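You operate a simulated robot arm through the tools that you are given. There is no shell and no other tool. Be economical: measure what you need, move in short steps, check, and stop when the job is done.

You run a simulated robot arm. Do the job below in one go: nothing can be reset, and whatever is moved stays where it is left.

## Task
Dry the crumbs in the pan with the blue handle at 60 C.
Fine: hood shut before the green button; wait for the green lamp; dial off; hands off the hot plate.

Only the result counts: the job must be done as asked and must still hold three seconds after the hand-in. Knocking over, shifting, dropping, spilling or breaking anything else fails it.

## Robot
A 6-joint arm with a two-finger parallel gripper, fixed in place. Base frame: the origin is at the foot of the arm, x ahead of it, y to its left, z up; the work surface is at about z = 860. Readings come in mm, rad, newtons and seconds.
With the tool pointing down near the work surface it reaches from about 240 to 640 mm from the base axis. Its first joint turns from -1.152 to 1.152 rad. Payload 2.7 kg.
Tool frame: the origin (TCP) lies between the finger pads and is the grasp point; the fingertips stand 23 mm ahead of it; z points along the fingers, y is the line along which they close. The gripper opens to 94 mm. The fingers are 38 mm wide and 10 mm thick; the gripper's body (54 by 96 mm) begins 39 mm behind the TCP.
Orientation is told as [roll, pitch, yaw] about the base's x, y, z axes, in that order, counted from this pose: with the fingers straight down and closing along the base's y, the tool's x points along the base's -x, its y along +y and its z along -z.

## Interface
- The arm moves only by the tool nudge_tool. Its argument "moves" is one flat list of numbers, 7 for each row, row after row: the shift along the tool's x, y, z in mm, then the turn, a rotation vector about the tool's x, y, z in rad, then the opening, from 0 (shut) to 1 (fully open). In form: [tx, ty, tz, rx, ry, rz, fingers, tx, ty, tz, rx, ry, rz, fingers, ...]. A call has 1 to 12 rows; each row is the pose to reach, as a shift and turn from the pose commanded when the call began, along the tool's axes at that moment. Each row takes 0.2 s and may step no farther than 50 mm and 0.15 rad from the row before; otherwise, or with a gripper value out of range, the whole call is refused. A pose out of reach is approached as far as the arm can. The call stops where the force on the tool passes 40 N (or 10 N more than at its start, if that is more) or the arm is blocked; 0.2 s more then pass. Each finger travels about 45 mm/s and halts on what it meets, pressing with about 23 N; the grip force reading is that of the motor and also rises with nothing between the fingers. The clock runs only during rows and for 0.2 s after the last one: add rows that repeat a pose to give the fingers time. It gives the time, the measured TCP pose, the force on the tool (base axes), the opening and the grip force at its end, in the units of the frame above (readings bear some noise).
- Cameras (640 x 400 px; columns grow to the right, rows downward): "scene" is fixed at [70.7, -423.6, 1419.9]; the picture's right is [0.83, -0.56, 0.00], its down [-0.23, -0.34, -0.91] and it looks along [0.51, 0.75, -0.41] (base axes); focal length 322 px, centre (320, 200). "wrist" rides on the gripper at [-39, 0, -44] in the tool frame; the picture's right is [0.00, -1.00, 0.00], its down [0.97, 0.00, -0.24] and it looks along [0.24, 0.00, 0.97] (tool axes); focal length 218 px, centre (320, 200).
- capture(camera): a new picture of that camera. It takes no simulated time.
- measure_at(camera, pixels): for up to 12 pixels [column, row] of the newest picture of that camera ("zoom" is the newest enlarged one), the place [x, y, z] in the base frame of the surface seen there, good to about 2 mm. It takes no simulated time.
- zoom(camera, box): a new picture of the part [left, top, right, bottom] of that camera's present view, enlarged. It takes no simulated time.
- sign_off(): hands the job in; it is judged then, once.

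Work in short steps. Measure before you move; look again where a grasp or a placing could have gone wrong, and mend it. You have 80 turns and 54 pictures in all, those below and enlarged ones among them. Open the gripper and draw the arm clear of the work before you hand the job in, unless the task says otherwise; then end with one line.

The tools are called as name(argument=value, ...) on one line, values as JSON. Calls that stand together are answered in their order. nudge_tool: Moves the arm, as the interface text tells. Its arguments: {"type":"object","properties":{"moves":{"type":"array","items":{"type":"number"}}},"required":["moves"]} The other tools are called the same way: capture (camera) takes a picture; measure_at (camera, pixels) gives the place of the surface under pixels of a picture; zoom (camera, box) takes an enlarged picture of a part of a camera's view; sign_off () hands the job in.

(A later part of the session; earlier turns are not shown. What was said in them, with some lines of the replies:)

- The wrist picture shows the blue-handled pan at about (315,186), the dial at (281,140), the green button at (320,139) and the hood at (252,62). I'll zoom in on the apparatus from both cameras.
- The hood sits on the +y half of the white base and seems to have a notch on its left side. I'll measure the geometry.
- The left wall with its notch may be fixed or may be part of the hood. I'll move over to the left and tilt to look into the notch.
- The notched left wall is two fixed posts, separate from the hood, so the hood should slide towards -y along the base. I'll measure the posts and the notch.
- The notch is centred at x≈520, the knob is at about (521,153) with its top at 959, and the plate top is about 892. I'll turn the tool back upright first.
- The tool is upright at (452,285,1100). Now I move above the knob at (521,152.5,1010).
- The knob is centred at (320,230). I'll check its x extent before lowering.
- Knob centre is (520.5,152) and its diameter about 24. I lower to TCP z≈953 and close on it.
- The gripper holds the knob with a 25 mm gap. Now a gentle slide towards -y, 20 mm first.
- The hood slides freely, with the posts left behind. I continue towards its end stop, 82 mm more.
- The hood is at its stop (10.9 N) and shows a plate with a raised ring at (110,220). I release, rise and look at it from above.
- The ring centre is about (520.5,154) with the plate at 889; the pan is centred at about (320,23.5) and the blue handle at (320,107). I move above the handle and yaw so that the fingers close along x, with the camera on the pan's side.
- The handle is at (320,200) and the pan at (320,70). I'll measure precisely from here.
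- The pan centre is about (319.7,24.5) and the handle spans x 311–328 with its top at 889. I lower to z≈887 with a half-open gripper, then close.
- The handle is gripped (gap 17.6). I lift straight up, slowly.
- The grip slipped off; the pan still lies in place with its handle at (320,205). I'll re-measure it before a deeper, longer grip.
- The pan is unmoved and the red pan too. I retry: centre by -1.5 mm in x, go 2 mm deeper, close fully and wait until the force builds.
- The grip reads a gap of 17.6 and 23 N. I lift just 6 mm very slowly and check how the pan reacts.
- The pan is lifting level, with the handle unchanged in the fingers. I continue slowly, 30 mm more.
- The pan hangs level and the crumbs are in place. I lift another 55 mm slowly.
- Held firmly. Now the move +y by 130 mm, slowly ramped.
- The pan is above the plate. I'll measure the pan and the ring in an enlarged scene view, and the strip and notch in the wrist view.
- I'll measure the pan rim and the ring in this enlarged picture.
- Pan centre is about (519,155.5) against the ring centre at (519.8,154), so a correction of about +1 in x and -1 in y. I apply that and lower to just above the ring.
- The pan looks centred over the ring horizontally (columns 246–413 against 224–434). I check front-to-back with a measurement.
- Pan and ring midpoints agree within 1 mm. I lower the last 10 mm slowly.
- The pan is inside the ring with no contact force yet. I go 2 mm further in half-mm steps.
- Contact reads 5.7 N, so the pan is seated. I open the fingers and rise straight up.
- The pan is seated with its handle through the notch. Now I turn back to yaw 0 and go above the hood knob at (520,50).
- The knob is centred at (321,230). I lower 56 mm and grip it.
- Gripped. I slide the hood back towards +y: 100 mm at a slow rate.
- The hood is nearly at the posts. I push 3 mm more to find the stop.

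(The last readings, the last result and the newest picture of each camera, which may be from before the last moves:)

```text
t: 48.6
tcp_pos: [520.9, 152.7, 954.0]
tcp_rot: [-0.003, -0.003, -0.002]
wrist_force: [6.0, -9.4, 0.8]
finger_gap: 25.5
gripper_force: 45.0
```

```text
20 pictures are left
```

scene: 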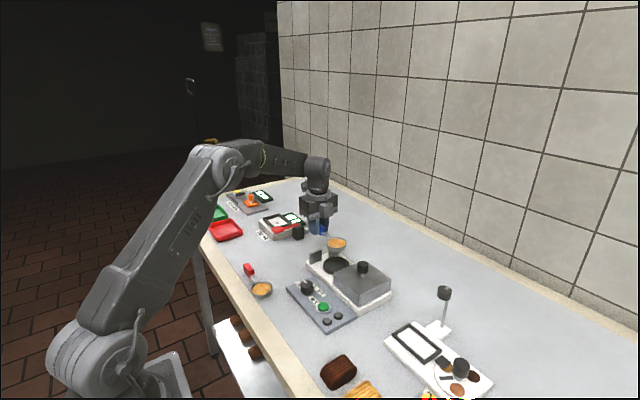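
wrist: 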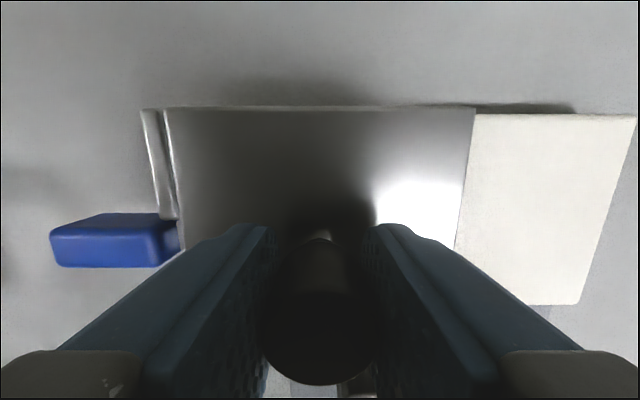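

At the stop (-9.4 N, same y as at the start). I release, rise and move above the dial.

nudge_tool(moves=[0, 0, 0, 0, 0, 0, 0.4, 0, 0, 0, 0, 0, 0, 0.5, 0, 0, 0, 0, 0, 0, 0.5, 0, 0, -30, 0, 0, 0, 0.6, 0, 0, -70, 0, 0, 0, 0.6, 40, -10, -75, 0, 0, 0, 0.6, 80, -20, -75, 0, 0, 0, 0.6, 115, -31, -75, 0, 0, 0, 0.6, 115, -31, -75, 0, 0, 0, 0.6])

capture(camera="wrist")

zoom(camera="scene", box=[270, 220, 400, 330])

```text
t: 50.6
tcp_pos: [404.0, 123.6, 1027.4]
tcp_rot: [0.0, -0.004, -0.003]
wrist_force: [0.7, 0.1, -0.7]
finger_gap: 56.3
gripper_force: 0.0
```

```text
19 pictures are left
```

wrist: 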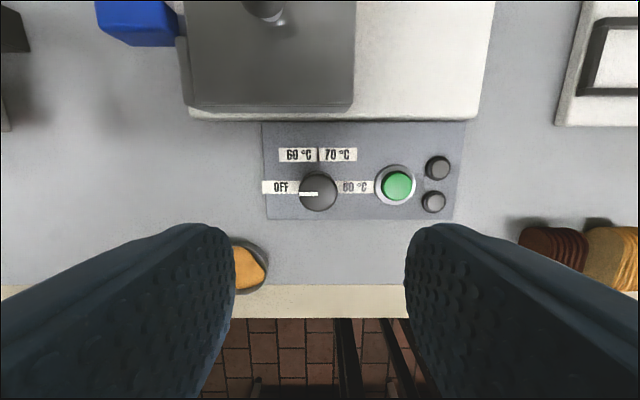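

```text
3.64 times, centred on (335, 275) of scene
```

zoom: 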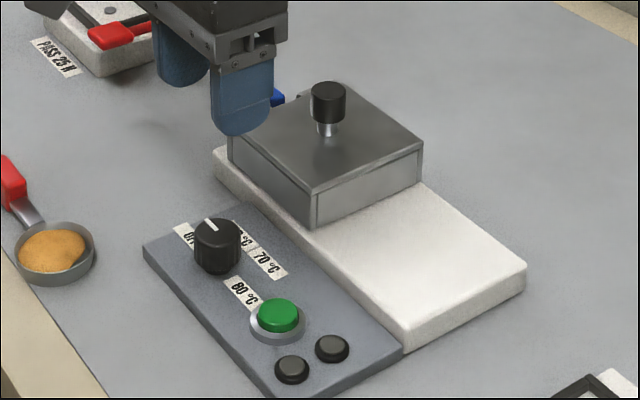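

The hood is shut. I'll measure the dial's centre, the labels, the button and the panel.

measure_at(camera="wrist", pixels=[[318, 176], [318, 207], [302, 190], [333, 190], [318, 192], [298, 155], [340, 155], [281, 187], [397, 186], [437, 168], [433, 202], [260, 265]])

```text
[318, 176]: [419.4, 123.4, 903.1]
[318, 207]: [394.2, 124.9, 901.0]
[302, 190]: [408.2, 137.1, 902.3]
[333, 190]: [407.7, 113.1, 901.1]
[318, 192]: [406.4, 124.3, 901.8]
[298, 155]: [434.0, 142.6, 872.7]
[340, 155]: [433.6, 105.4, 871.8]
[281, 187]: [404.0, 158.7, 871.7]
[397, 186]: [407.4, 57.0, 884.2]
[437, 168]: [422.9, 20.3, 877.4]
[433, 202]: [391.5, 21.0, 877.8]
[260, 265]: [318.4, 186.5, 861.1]
```

The dial's centre is (406.5,124.5) with its top at 902. I lower to z≈898 and grip it.

nudge_tool(moves=[-2.5, 1, 40, 0, 0, 0, 0.55, -2.5, 1, 80, 0, 0, 0, 0.55, -2.5, 1, 110, 0, 0, 0, 0.55, -2.5, 1, 129, 0, 0, 0, 0.55, -2.5, 1, 129, 0, 0, 0, 0.4, -2.5, 1, 129, 0, 0, 0, 0.2, -2.5, 1, 129, 0, 0, 0, 0.2, -2.5, 1, 129, 0, 0, 0, 0.2, -2.5, 1, 129, 0, 0, 0, 0.2])

capture(camera="wrist")

```text
t: 52.6
tcp_pos: [406.4, 124.1, 896.4]
tcp_rot: [0.0, -0.004, 0.0]
wrist_force: [-1.7, 28.5, -10.6]
finger_gap: 32.0
gripper_force: 44.9
```

```text
17 pictures are left
```

wrist: 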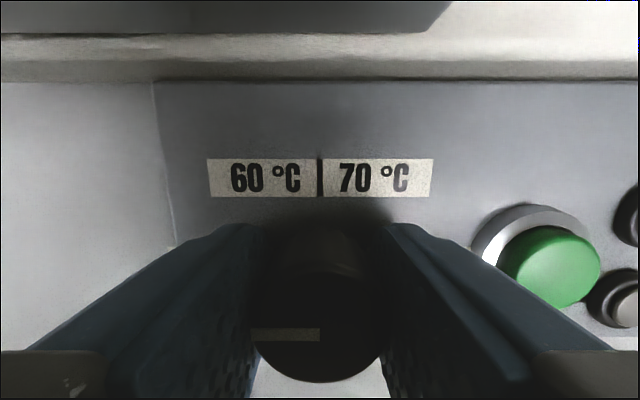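

The side force of 28 N in y means the dial lies slightly further +y than the grip. I shift +1.2 mm to relieve it.

nudge_tool(moves=[0, 0.6, 0, 0, 0, 0, 0.2, 0, 1.2, 0, 0, 0, 0, 0.2])

```text
t: 53.2
tcp_pos: [405.6, 125.8, 896.6]
tcp_rot: [-0.002, 0.0, -0.001]
wrist_force: [-6.4, 25.0, -13.4]
finger_gap: 31.7
gripper_force: 45.3
```

Still 25 N. I shift 2 mm more.

nudge_tool(moves=[0, 1, 0, 0, 0, 0, 0.2, 0, 2, 0, 0, 0, 0, 0.2])

```text
t: 53.8
tcp_pos: [407.2, 125.4, 896.7]
tcp_rot: [-0.003, 0.001, -0.002]
wrist_force: [-3.6, 3.0, -15.7]
finger_gap: 31.7
gripper_force: 44.8
```

The side force is gone. Now I turn clockwise (about +tool z) by 1.05 rad towards 60 °C.

nudge_tool(moves=[0, 0, 0, 0, 0, 0.1, 0.2, 0, 0, 0, 0, 0, 0.2, 0.2, 0, 0, 0, 0, 0, 0.3, 0.2, 0, 0, 0, 0, 0, 0.4, 0.2, 0, 0, 0, 0, 0, 0.5, 0.2, 0, 0, 0, 0, 0, 0.6, 0.2, 0, 0, 0, 0, 0, 0.7, 0.2, 0, 0, 0, 0, 0, 0.8, 0.2, 0, 0, 0, 0, 0, 0.9, 0.2, 0, 0, 0, 0, 0, 0.98, 0.2, 0, 0, 0, 0, 0, 1.05, 0.2])

capture(camera="wrist")

```text
t: 56.2
tcp_pos: [406.2, 124.9, 897.6]
tcp_rot: [-0.003, -0.002, -1.052]
wrist_force: [4.6, -25.1, -29.6]
finger_gap: 31.7
gripper_force: 44.6
```

```text
16 pictures are left
```

wrist: 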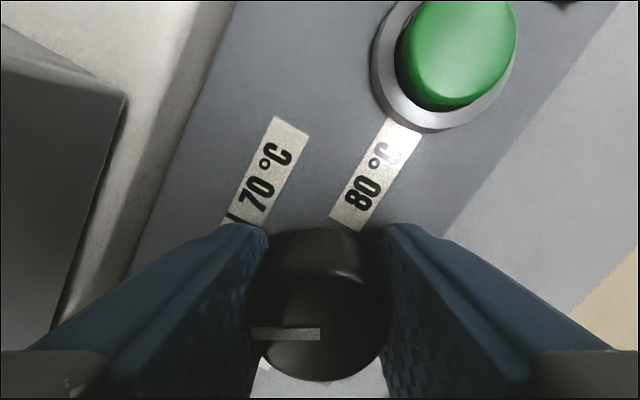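

The dial turned with the fingers. I release, rise and check the pointer.

nudge_tool(moves=[0, 0, 0, 0, 0, 0, 0.45, 0, 0, 0, 0, 0, 0, 0.5, 0, 0, 0, 0, 0, 0, 0.5, 0, 0, -30, 0, 0, 0, 0.5, 0, 0, -70, 0, 0, 0, 0.5, 0, 0, -110, 0, 0, 0, 0.5])

capture(camera="wrist")

```text
t: 57.6
tcp_pos: [406.2, 126.3, 1009.4]
tcp_rot: [0.0, -0.003, -1.051]
wrist_force: [-0.4, 0.1, 0.2]
finger_gap: 47.2
gripper_force: 0.0
```

```text
15 pictures are left
```

wrist: 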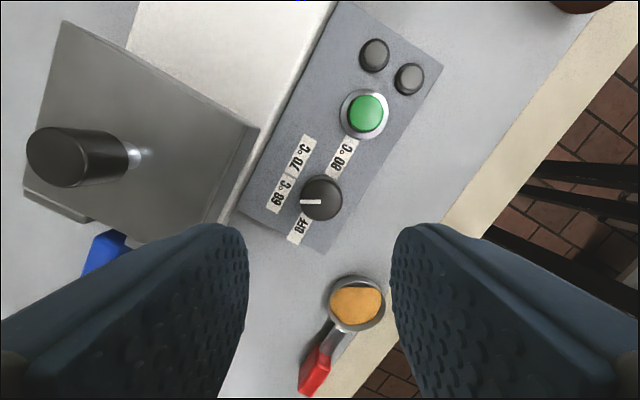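

The pointer is turned 60°, to the 60 °C label. Next I close the fingers and move above the green button at (407,56), stopping 18 mm over it.

nudge_tool(moves=[-30, -17, 0, 0, 0, 0, 0.2, -61.3, -33.9, 0, 0, 0, 0, 0, -61.3, -33.9, 40, 0, 0, 0, 0, -61.3, -33.9, 84, 0, 0, 0, 0, -61.3, -33.9, 84, 0, 0, 0, 0])

zoom(camera="scene", box=[270, 240, 370, 330])

```text
t: 58.8
tcp_pos: [406.2, 56.0, 923.0]
tcp_rot: [0.002, -0.003, -1.051]
wrist_force: [0.3, 1.1, 0.0]
finger_gap: 0.0
gripper_force: 24.0
```

```text
4.44 times, centred on (320, 285) of scene
```

zoom: 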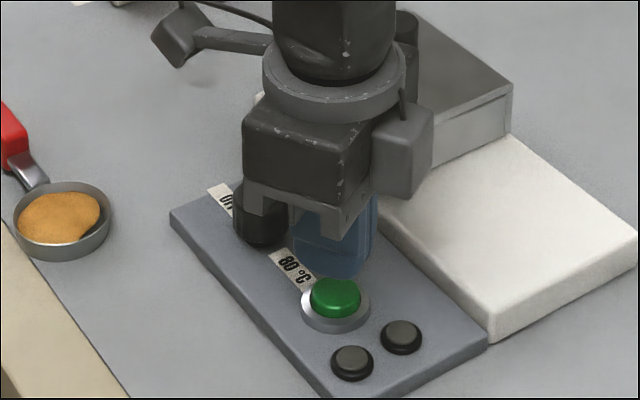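

The fingertips are right over the button. I press down in small steps.

nudge_tool(moves=[0, 0, 10, 0, 0, 0, 0, 0, 0, 15, 0, 0, 0, 0, 0, 0, 17, 0, 0, 0, 0, 0, 0, 18.5, 0, 0, 0, 0, 0, 0, 20, 0, 0, 0, 0])

zoom(camera="scene", box=[270, 240, 370, 330])

```text
t: 60.0
tcp_pos: [409.1, 55.6, 904.6]
tcp_rot: [0.003, -0.002, -1.052]
wrist_force: [-0.2, 0.1, 1.2]
finger_gap: 0.0
gripper_force: 23.0
```

```text
4.44 times, centred on (320, 285) of scene
```

zoom: 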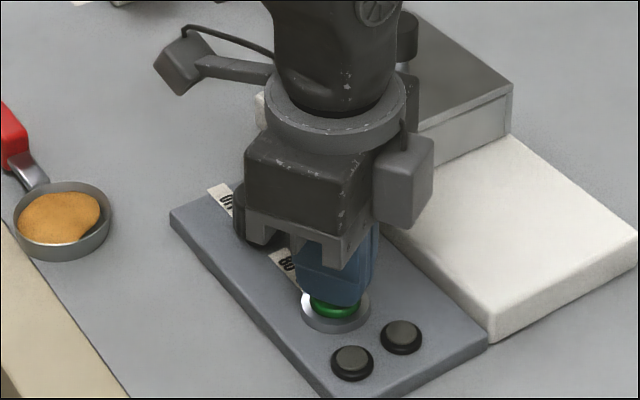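

Just at contact (1.2 N) and no lamp yet. I press a further 5 mm in steps.

nudge_tool(moves=[0, 0, 1, 0, 0, 0, 0, 0, 0, 2, 0, 0, 0, 0, 0, 0, 3, 0, 0, 0, 0, 0, 0, 4, 0, 0, 0, 0, 0, 0, 5, 0, 0, 0, 0])

zoom(camera="scene", box=[270, 240, 370, 330])

```text
t: 61.2
tcp_pos: [408.6, 55.8, 899.7]
tcp_rot: [0.004, -0.001, -1.051]
wrist_force: [-8.1, 0.2, 17.6]
finger_gap: 0.1
gripper_force: 23.2
```

```text
4.44 times, centred on (320, 285) of scene
```

zoom: 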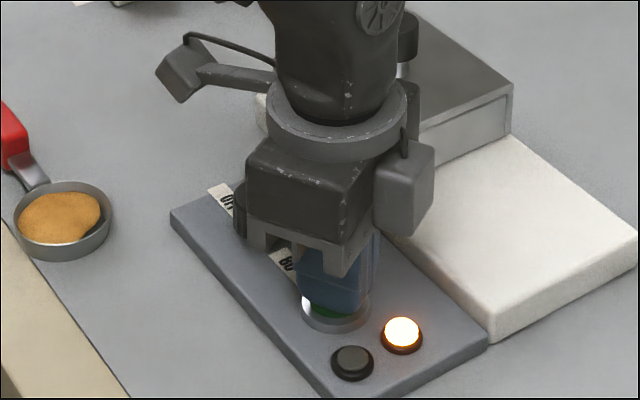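

The amber lamp is lit, so it is running. I retract and return above the dial with the fingers opened.

nudge_tool(moves=[0, 0, -20, 0, 0, 0, 0, 0, 0, -60, 0, 0, 0, 0, 0, 0, -105, 0, 0, 0, 0.2, 30, 17, -109, 0, 0, 0, 0.5, 61.3, 33.9, -109, 0, 0, 0, 0.5, 61.3, 33.9, -109, 0, 0, 0, 0.5, 61.3, 33.9, -109, 0, 0, 0, 0.5])

capture(camera="wrist")

```text
t: 62.8
tcp_pos: [408.7, 127.0, 1009.7]
tcp_rot: [0.001, -0.001, -1.052]
wrist_force: [-0.4, 0.5, 0.8]
finger_gap: 47.2
gripper_force: 0.0
```

```text
11 pictures are left
```

wrist: 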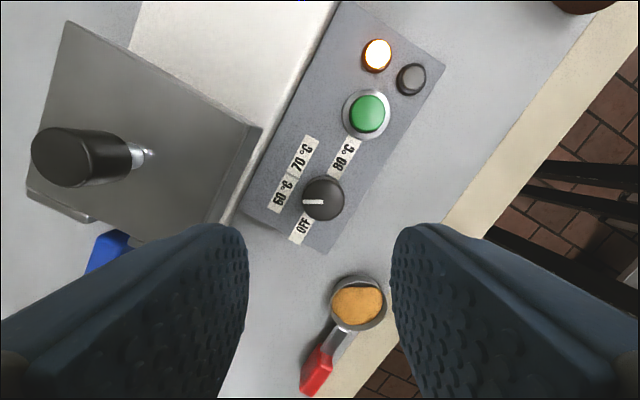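

The amber lamp is on and the other is dark. I wait about 8 s by holding the pose.

nudge_tool(moves=[0, 0, 0, 0, 0, 0, 0.5, 0, 0, 0, 0, 0, 0, 0.5, 0, 0, 0, 0, 0, 0, 0.5, 0, 0, 0, 0, 0, 0, 0.5, 0, 0, 0, 0, 0, 0, 0.5, 0, 0, 0, 0, 0, 0, 0.5, 0, 0, 0, 0, 0, 0, 0.5, 0, 0, 0, 0, 0, 0, 0.5, 0, 0, 0, 0, 0, 0, 0.5, 0, 0, 0, 0, 0, 0, 0.5, 0, 0, 0, 0, 0, 0, 0.5, 0, 0, 0, 0, 0, 0, 0.5])

nudge_tool(moves=[0, 0, 0, 0, 0, 0, 0.5, 0, 0, 0, 0, 0, 0, 0.5, 0, 0, 0, 0, 0, 0, 0.5, 0, 0, 0, 0, 0, 0, 0.5, 0, 0, 0, 0, 0, 0, 0.5, 0, 0, 0, 0, 0, 0, 0.5, 0, 0, 0, 0, 0, 0, 0.5, 0, 0, 0, 0, 0, 0, 0.5, 0, 0, 0, 0, 0, 0, 0.5, 0, 0, 0, 0, 0, 0, 0.5, 0, 0, 0, 0, 0, 0, 0.5, 0, 0, 0, 0, 0, 0, 0.5])

nudge_tool(moves=[0, 0, 0, 0, 0, 0, 0.5, 0, 0, 0, 0, 0, 0, 0.5, 0, 0, 0, 0, 0, 0, 0.5, 0, 0, 0, 0, 0, 0, 0.5, 0, 0, 0, 0, 0, 0, 0.5, 0, 0, 0, 0, 0, 0, 0.5, 0, 0, 0, 0, 0, 0, 0.5, 0, 0, 0, 0, 0, 0, 0.5, 0, 0, 0, 0, 0, 0, 0.5, 0, 0, 0, 0, 0, 0, 0.5, 0, 0, 0, 0, 0, 0, 0.5, 0, 0, 0, 0, 0, 0, 0.5])

capture(camera="wrist")

```text
t: 65.4
tcp_pos: [407.1, 126.1, 1009.8]
tcp_rot: [0.003, -0.002, -1.049]
wrist_force: [-0.4, 0.6, -0.5]
finger_gap: 47.3
gripper_force: 0.1
```

```text
t: 68.0
tcp_pos: [407.7, 126.1, 1009.1]
tcp_rot: [0.004, -0.003, -1.052]
wrist_force: [0.6, -0.2, 0.0]
finger_gap: 47.1
gripper_force: 0.1
```

```text
t: 70.6
tcp_pos: [407.7, 126.6, 1009.1]
tcp_rot: [0.003, -0.002, -1.051]
wrist_force: [0.2, -0.4, -0.3]
finger_gap: 47.1
gripper_force: 0.0
```

```text
10 pictures are left
```

wrist: 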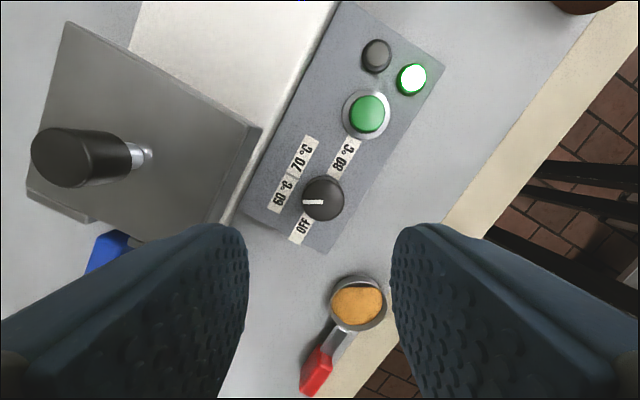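

The green lamp is lit. I lower back onto the dial, 110 mm, and grip.

nudge_tool(moves=[0, 0, 40, 0, 0, 0, 0.5, 0, 0, 80, 0, 0, 0, 0.5, 0, 0, 100, 0, 0, 0, 0.5, 0, 0, 110, 0, 0, 0, 0.5, 0, 0, 110, 0, 0, 0, 0.35, 0, 0, 110, 0, 0, 0, 0.2, 0, 0, 110, 0, 0, 0, 0.2, 0, 0, 110, 0, 0, 0, 0.2])

```text
t: 72.4
tcp_pos: [405.2, 125.3, 898.5]
tcp_rot: [-0.003, 0.0, -1.053]
wrist_force: [-21.4, -11.2, 3.0]
finger_gap: 31.8
gripper_force: 44.4
```

There is a side force of about 24 N along tool -y. I shift -2 mm along tool y, then turn back by -1.05 rad.

nudge_tool(moves=[0, -1, 0, 0, 0, 0, 0.2, 0, -2, 0, 0, 0, 0, 0.2])

nudge_tool(moves=[0, 0, 0, 0, 0, -0.1, 0.2, 0, 0, 0, 0, 0, -0.2, 0.2, 0, 0, 0, 0, 0, -0.3, 0.2, 0, 0, 0, 0, 0, -0.4, 0.2, 0, 0, 0, 0, 0, -0.5, 0.2, 0, 0, 0, 0, 0, -0.6, 0.2, 0, 0, 0, 0, 0, -0.7, 0.2, 0, 0, 0, 0, 0, -0.8, 0.2, 0, 0, 0, 0, 0, -0.9, 0.2, 0, 0, 0, 0, 0, -0.98, 0.2, 0, 0, 0, 0, 0, -1.05, 0.2])

capture(camera="wrist")

```text
t: 73.0
tcp_pos: [405.6, 125.5, 898.2]
tcp_rot: [0.001, -0.002, -1.05]
wrist_force: [-2.8, -4.1, -8.1]
finger_gap: 31.7
gripper_force: 45.3
```

```text
t: 75.4
tcp_pos: [405.6, 124.3, 898.7]
tcp_rot: [-0.001, -0.001, 0.0]
wrist_force: [8.2, -11.8, -16.6]
finger_gap: 31.6
gripper_force: 45.2
```

```text
9 pictures are left
```

wrist: 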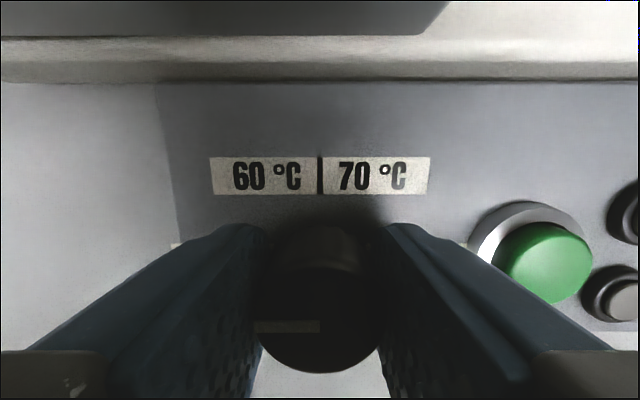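

The pointer is back towards OFF. I release, rise clear and verify.

nudge_tool(moves=[0, 0, 0, 0, 0, 0, 0.45, 0, 0, 0, 0, 0, 0, 0.5, 0, 0, 0, 0, 0, 0, 0.5, 0, 0, -30, 0, 0, 0, 0.5, 0, 0, -75, 0, 0, 0, 0.6, 0, 0, -120, 0, 0, 0, 0.8, 0, 0, -165, 0, 0, 0, 1, 0, 0, -210, 0, 0, 0, 1, 0, 0, -255, 0, 0, 0, 1])

zoom(camera="wrist", box=[200, 50, 450, 250])

capture(camera="scene")

```text
t: 77.4
tcp_pos: [405.6, 124.6, 1150.5]
tcp_rot: [-0.001, -0.001, -0.002]
wrist_force: [0.5, -0.2, 0.5]
finger_gap: 94.0
gripper_force: 0.2
```

```text
2.00 times, centred on (325, 150) of wrist
```

zoom: 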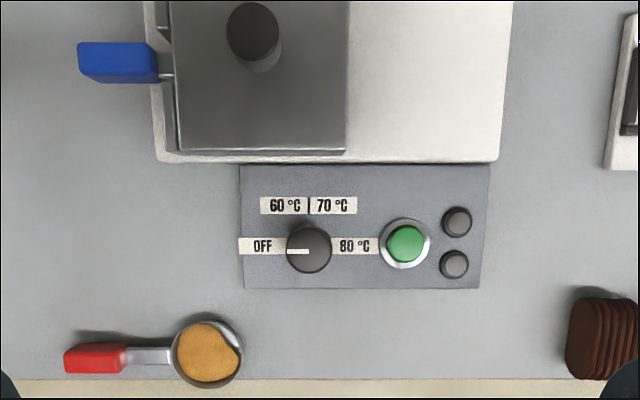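

```text
7 pictures are left
```

scene: 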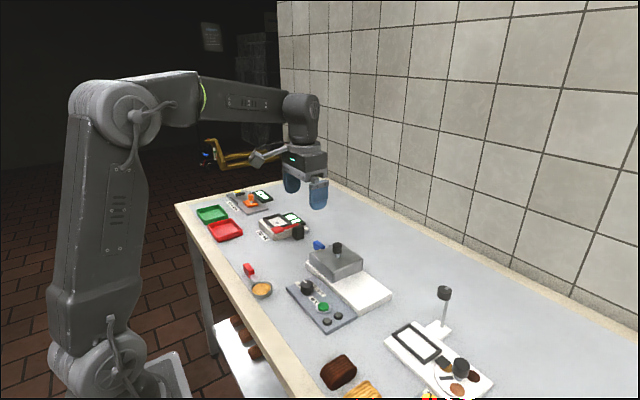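

The dial points to OFF, both lamps are out, the hood is shut on the blue-handled pan, and the arm is clear. I hand the job in.

sign_off()

```text
The job is handed in.
```

The crumbs in the blue-handled pan were dried at 60 °C with the hood shut until the green lamp lit. The dial is back at OFF, and the pan is still on the plate under the shut hood.
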